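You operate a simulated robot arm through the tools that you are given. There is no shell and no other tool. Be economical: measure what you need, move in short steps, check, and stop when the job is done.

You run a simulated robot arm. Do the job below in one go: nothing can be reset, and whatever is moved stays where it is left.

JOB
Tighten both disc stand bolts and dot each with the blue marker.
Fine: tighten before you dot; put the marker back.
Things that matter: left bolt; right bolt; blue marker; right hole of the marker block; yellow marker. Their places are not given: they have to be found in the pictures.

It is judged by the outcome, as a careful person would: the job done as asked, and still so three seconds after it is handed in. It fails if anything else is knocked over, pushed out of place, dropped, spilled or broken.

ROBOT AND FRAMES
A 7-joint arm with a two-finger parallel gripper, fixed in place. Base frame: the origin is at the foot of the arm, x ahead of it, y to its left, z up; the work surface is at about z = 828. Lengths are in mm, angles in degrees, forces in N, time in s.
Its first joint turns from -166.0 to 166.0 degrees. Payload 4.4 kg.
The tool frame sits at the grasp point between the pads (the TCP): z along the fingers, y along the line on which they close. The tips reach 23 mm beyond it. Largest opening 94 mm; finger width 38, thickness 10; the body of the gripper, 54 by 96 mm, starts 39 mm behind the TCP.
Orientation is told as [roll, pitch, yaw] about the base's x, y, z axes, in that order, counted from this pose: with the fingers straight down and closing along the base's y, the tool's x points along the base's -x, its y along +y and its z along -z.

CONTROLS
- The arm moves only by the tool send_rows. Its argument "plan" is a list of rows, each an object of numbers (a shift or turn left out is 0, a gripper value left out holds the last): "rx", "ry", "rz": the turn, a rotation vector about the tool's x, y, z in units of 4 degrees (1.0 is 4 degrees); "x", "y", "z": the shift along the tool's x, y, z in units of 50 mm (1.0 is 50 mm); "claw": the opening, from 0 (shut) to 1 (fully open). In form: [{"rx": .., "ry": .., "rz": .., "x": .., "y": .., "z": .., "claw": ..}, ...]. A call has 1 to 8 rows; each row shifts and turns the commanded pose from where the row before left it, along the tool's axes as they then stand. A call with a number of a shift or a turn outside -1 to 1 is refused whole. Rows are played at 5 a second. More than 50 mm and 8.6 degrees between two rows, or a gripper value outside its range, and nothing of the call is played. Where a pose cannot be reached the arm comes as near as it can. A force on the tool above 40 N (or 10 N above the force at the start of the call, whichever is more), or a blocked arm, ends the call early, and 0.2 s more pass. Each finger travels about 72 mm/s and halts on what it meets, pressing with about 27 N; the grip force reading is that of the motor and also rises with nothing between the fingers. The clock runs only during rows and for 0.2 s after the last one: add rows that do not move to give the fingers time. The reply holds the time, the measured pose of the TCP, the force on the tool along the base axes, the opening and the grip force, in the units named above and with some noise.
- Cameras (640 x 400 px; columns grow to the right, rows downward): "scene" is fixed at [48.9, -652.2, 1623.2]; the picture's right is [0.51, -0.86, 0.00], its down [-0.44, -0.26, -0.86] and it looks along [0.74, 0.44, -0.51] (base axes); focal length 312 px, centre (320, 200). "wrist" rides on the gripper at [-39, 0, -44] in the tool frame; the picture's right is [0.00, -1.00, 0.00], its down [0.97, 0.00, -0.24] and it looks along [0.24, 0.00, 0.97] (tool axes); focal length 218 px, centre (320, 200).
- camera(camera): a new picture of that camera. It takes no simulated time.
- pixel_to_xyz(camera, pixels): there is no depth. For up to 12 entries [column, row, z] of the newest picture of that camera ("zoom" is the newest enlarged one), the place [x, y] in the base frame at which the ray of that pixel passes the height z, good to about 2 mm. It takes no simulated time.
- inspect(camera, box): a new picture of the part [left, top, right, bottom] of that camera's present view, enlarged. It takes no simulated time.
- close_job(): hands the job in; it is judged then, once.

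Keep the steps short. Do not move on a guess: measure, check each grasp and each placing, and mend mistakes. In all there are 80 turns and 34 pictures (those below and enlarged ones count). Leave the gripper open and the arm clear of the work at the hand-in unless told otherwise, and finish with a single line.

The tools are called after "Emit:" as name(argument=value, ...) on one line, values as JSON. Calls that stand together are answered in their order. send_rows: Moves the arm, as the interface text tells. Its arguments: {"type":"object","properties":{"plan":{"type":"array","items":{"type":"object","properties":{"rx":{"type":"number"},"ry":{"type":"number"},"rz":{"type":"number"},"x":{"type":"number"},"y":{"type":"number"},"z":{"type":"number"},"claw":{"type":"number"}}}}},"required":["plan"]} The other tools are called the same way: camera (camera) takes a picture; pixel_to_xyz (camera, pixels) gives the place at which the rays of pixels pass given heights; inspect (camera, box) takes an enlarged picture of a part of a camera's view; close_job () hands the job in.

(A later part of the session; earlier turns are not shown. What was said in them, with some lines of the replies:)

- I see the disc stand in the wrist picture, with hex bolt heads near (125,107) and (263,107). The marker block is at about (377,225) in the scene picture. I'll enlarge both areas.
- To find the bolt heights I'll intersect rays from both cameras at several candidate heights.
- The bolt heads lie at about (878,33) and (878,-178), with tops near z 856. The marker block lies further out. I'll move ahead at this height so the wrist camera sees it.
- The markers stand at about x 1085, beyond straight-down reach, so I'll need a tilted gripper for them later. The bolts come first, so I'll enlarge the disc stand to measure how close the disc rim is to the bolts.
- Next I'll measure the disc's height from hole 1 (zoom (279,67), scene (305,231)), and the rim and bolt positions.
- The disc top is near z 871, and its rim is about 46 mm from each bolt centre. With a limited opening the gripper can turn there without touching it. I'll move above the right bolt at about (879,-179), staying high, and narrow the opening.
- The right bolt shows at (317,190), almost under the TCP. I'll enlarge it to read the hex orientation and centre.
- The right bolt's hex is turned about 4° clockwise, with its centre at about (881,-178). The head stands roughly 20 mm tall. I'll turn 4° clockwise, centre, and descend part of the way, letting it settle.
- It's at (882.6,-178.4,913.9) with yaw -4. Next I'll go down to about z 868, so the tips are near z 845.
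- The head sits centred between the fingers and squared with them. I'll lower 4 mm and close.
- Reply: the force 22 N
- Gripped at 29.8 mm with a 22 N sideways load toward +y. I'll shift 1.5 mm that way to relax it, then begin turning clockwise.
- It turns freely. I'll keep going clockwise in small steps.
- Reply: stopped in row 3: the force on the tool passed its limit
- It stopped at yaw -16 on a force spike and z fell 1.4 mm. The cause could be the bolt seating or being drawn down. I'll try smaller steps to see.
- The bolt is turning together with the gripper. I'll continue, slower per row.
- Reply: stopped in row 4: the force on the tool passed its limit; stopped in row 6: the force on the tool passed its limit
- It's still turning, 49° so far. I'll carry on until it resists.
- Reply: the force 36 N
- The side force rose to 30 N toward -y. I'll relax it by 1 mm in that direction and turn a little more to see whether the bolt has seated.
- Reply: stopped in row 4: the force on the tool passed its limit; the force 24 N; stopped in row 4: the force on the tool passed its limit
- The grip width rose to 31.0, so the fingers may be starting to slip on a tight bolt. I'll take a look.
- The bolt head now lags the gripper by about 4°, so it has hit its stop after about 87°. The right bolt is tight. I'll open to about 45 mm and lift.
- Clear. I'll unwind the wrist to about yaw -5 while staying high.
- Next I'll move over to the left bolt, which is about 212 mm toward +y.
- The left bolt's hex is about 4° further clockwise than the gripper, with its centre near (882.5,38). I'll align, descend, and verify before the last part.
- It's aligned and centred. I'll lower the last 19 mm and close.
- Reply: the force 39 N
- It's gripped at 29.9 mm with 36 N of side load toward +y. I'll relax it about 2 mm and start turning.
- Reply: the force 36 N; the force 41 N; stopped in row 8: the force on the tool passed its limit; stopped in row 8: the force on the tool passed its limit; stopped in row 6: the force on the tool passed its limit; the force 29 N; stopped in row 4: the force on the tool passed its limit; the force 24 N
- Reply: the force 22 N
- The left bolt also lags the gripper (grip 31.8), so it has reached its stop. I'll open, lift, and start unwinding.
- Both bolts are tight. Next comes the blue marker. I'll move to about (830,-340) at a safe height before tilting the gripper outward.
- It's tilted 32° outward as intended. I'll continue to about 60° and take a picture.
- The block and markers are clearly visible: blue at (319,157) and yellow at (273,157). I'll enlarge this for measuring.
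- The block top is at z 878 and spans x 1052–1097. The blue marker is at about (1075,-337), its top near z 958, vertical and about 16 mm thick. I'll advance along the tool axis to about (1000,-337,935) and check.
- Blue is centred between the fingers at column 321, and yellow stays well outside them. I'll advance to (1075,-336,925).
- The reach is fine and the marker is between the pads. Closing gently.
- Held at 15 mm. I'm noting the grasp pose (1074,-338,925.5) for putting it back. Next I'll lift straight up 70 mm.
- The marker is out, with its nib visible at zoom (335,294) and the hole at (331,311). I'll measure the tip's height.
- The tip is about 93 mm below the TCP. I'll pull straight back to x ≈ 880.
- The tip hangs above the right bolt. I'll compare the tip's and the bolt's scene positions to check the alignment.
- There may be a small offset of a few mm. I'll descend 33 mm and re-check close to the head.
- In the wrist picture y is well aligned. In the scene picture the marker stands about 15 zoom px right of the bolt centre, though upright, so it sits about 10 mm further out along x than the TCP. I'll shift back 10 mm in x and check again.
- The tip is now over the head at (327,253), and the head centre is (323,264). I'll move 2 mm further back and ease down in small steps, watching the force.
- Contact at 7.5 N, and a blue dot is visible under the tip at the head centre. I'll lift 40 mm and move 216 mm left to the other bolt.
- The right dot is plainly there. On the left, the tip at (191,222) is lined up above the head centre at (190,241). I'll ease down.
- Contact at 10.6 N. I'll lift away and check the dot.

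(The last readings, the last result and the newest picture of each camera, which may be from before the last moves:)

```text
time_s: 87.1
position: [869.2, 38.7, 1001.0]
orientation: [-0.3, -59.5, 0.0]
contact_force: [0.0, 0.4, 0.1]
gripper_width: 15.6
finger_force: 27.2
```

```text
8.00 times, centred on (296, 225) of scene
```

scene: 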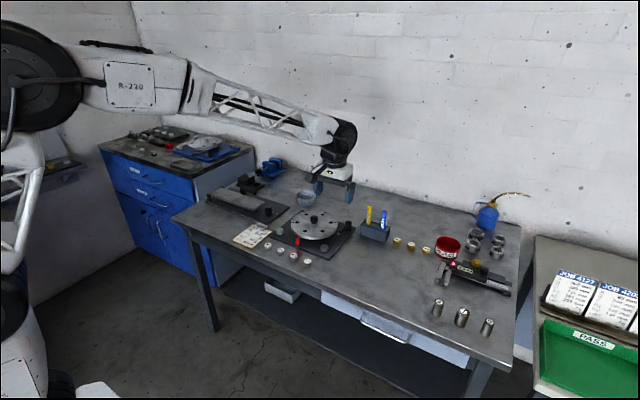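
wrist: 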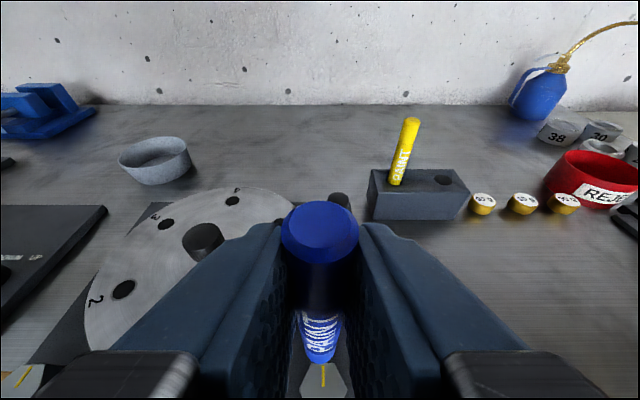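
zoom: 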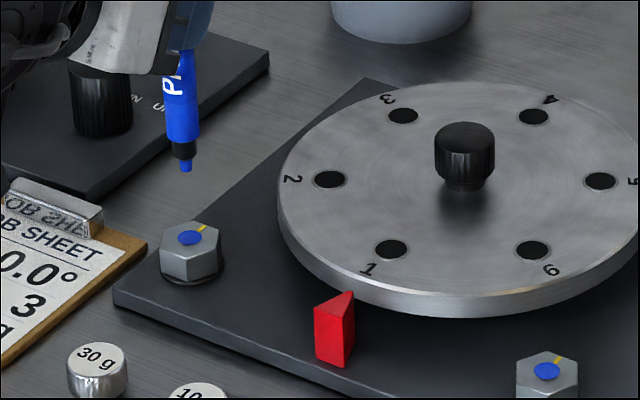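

Both bolts are tight and dotted. Now I'll return the marker, going back in y first, then out along x at height.

Emit:
send_rows(plan=[{"y": -0.939}, {"y": -0.939}, {"y": -0.939}, {"y": -0.939}, {"y": -0.939}, {"y": -0.939}, {"y": -0.939}, {"y": -0.939}])

Emit:
send_rows(plan=[{}, {"x": -0.418, "z": 0.71}, {"x": -0.418, "z": 0.71}, {"x": -0.418, "z": 0.71}, {"x": -0.418, "z": 0.71}, {"x": -0.4, "z": 0.68}, {}, {}])

Emit:
inspect(camera="scene", box=[352, 195, 416, 245])

```text
time_s: 88.9
position: [868.0, -336.8, 1002.0]
orientation: [-0.2, -59.6, -0.1]
contact_force: [-0.7, -1.1, -0.9]
gripper_width: 15.7
finger_force: 26.5
```

```text
time_s: 90.7
position: [1071.8, -337.6, 1001.9]
orientation: [-0.2, -59.5, 0.0]
contact_force: [0.3, -0.2, -0.8]
gripper_width: 15.6
finger_force: 26.6
```

```text
8.00 times, centred on (384, 220) of scene
```

zoom: 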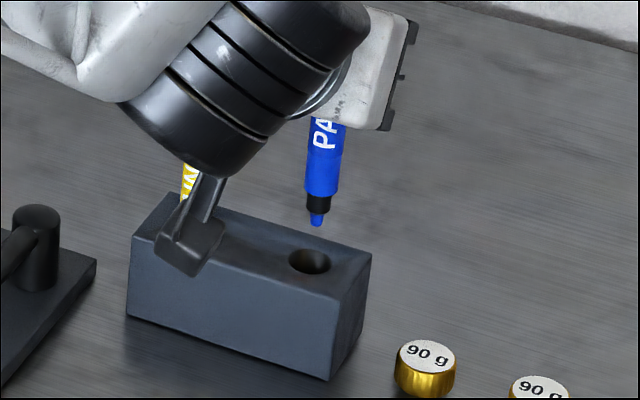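

The marker is upright and above the hole, with the same offset as when it was pulled out. I'll correct 2.5 mm in x and lower 55 mm into the hole, watching the force.

Emit:
send_rows(plan=[{"x": -0.025, "z": 0.043}, {"x": 0.19, "z": 0.112}, {"x": 0.19, "z": 0.112}, {"x": 0.19, "z": 0.112}, {"x": 0.19, "z": 0.112}, {"x": 0.19, "z": 0.112}, {}, {}])

Emit:
inspect(camera="scene", box=[352, 195, 416, 245])

```text
time_s: 92.5
position: [1074.4, -336.9, 945.2]
orientation: [-0.3, -59.6, 0.0]
contact_force: [0.6, -0.2, 0.6]
gripper_width: 15.4
finger_force: 27.2
```

```text
8.00 times, centred on (384, 220) of scene
```

zoom: 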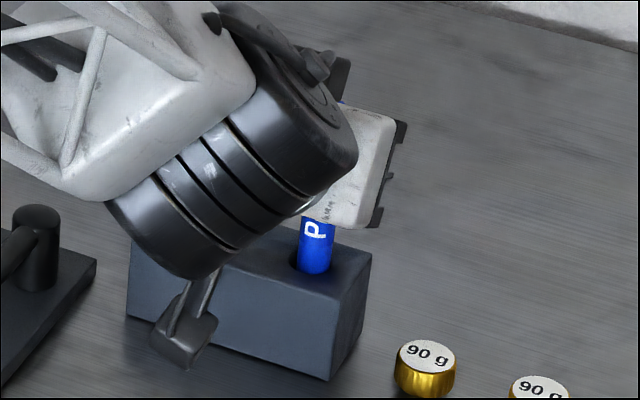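

It's going into the hole with no force. I'll lower the last part in small steps until it seats.

Emit:
send_rows(plan=[{"x": 0.086, "z": 0.051}, {"x": 0.086, "z": 0.051}, {"x": 0.086, "z": 0.051}, {}, {}])

Emit:
send_rows(plan=[{"x": 0.0344, "z": 0.0202}, {}, {"x": 0.0344, "z": 0.0202}, {}, {}])

```text
time_s: 93.7
position: [1073.7, -339.4, 933.7]
orientation: [-0.3, -59.6, 0.2]
contact_force: [0.7, 0.5, 12.2]
gripper_width: 15.6
finger_force: 26.9
```

```text
time_s: 94.9
position: [1074.3, -339.0, 928.0]
orientation: [-0.3, -59.6, 0.1]
contact_force: [1.2, 2.7, 25.4]
gripper_width: 15.7
finger_force: 27.1
```

The force has risen to 25 N near the original depth, so it's probably seated. I'll take a wrist picture before releasing.

Emit:
camera(camera="wrist")

```text
1 pictures are left
```

wrist: 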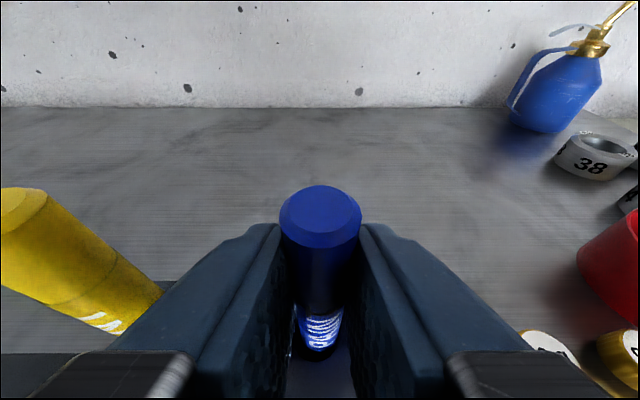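

The marker's top and label sit as they did before the grasp, so it's seated. I'll unload the push by 2 mm, open to 45 mm, and back out the way I came.

Emit:
send_rows(plan=[{"x": -0.04, "z": -0.022}, {}, {"claw": 0.48}, {}, {}, {}])

Emit:
send_rows(plan=[{"z": -0.34, "x": 0.146}, {"z": -0.34, "x": 0.146}, {"z": -0.34, "x": 0.146}, {"z": -0.34, "x": 0.146}, {"z": -0.8}, {"z": -0.8}, {"z": -0.8}, {}])

Emit:
camera(camera="wrist")

```text
time_s: 96.3
position: [1074.4, -338.7, 928.0]
orientation: [-0.2, -59.5, 0.0]
contact_force: [0.4, 0.1, 0.5]
gripper_width: 45.1
finger_force: 0.1
```

```text
time_s: 98.1
position: [893.0, -334.2, 996.7]
orientation: [-0.2, -59.5, 0.0]
contact_force: [0.5, 0.3, 0.3]
gripper_width: 45.0
finger_force: 0.0
```

```text
0 pictures are left
```

wrist: 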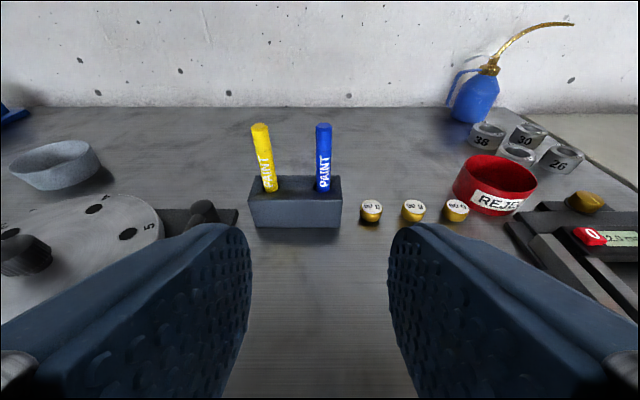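

The blue marker stands upright in the right hole and the yellow one is untouched. I'll raise the arm a little further clear and open the gripper.

Emit:
send_rows(plan=[{"z": -0.7, "claw": 1.0}, {"z": -0.7}, {"x": -0.5}, {}, {}])

```text
time_s: 99.3
position: [844.9, -336.7, 1056.6]
orientation: [-0.2, -59.5, 0.1]
contact_force: [0.0, 0.6, -0.9]
gripper_width: 93.8
finger_force: 0.0
```

Everything is in place, so I'm handing in.

Emit:
close_job()

```text
The job is handed in.
```

Both disc stand bolts were turned clockwise to their stops and then dotted blue, the blue marker is back in the right hole, and the arm is clear with the gripper open.
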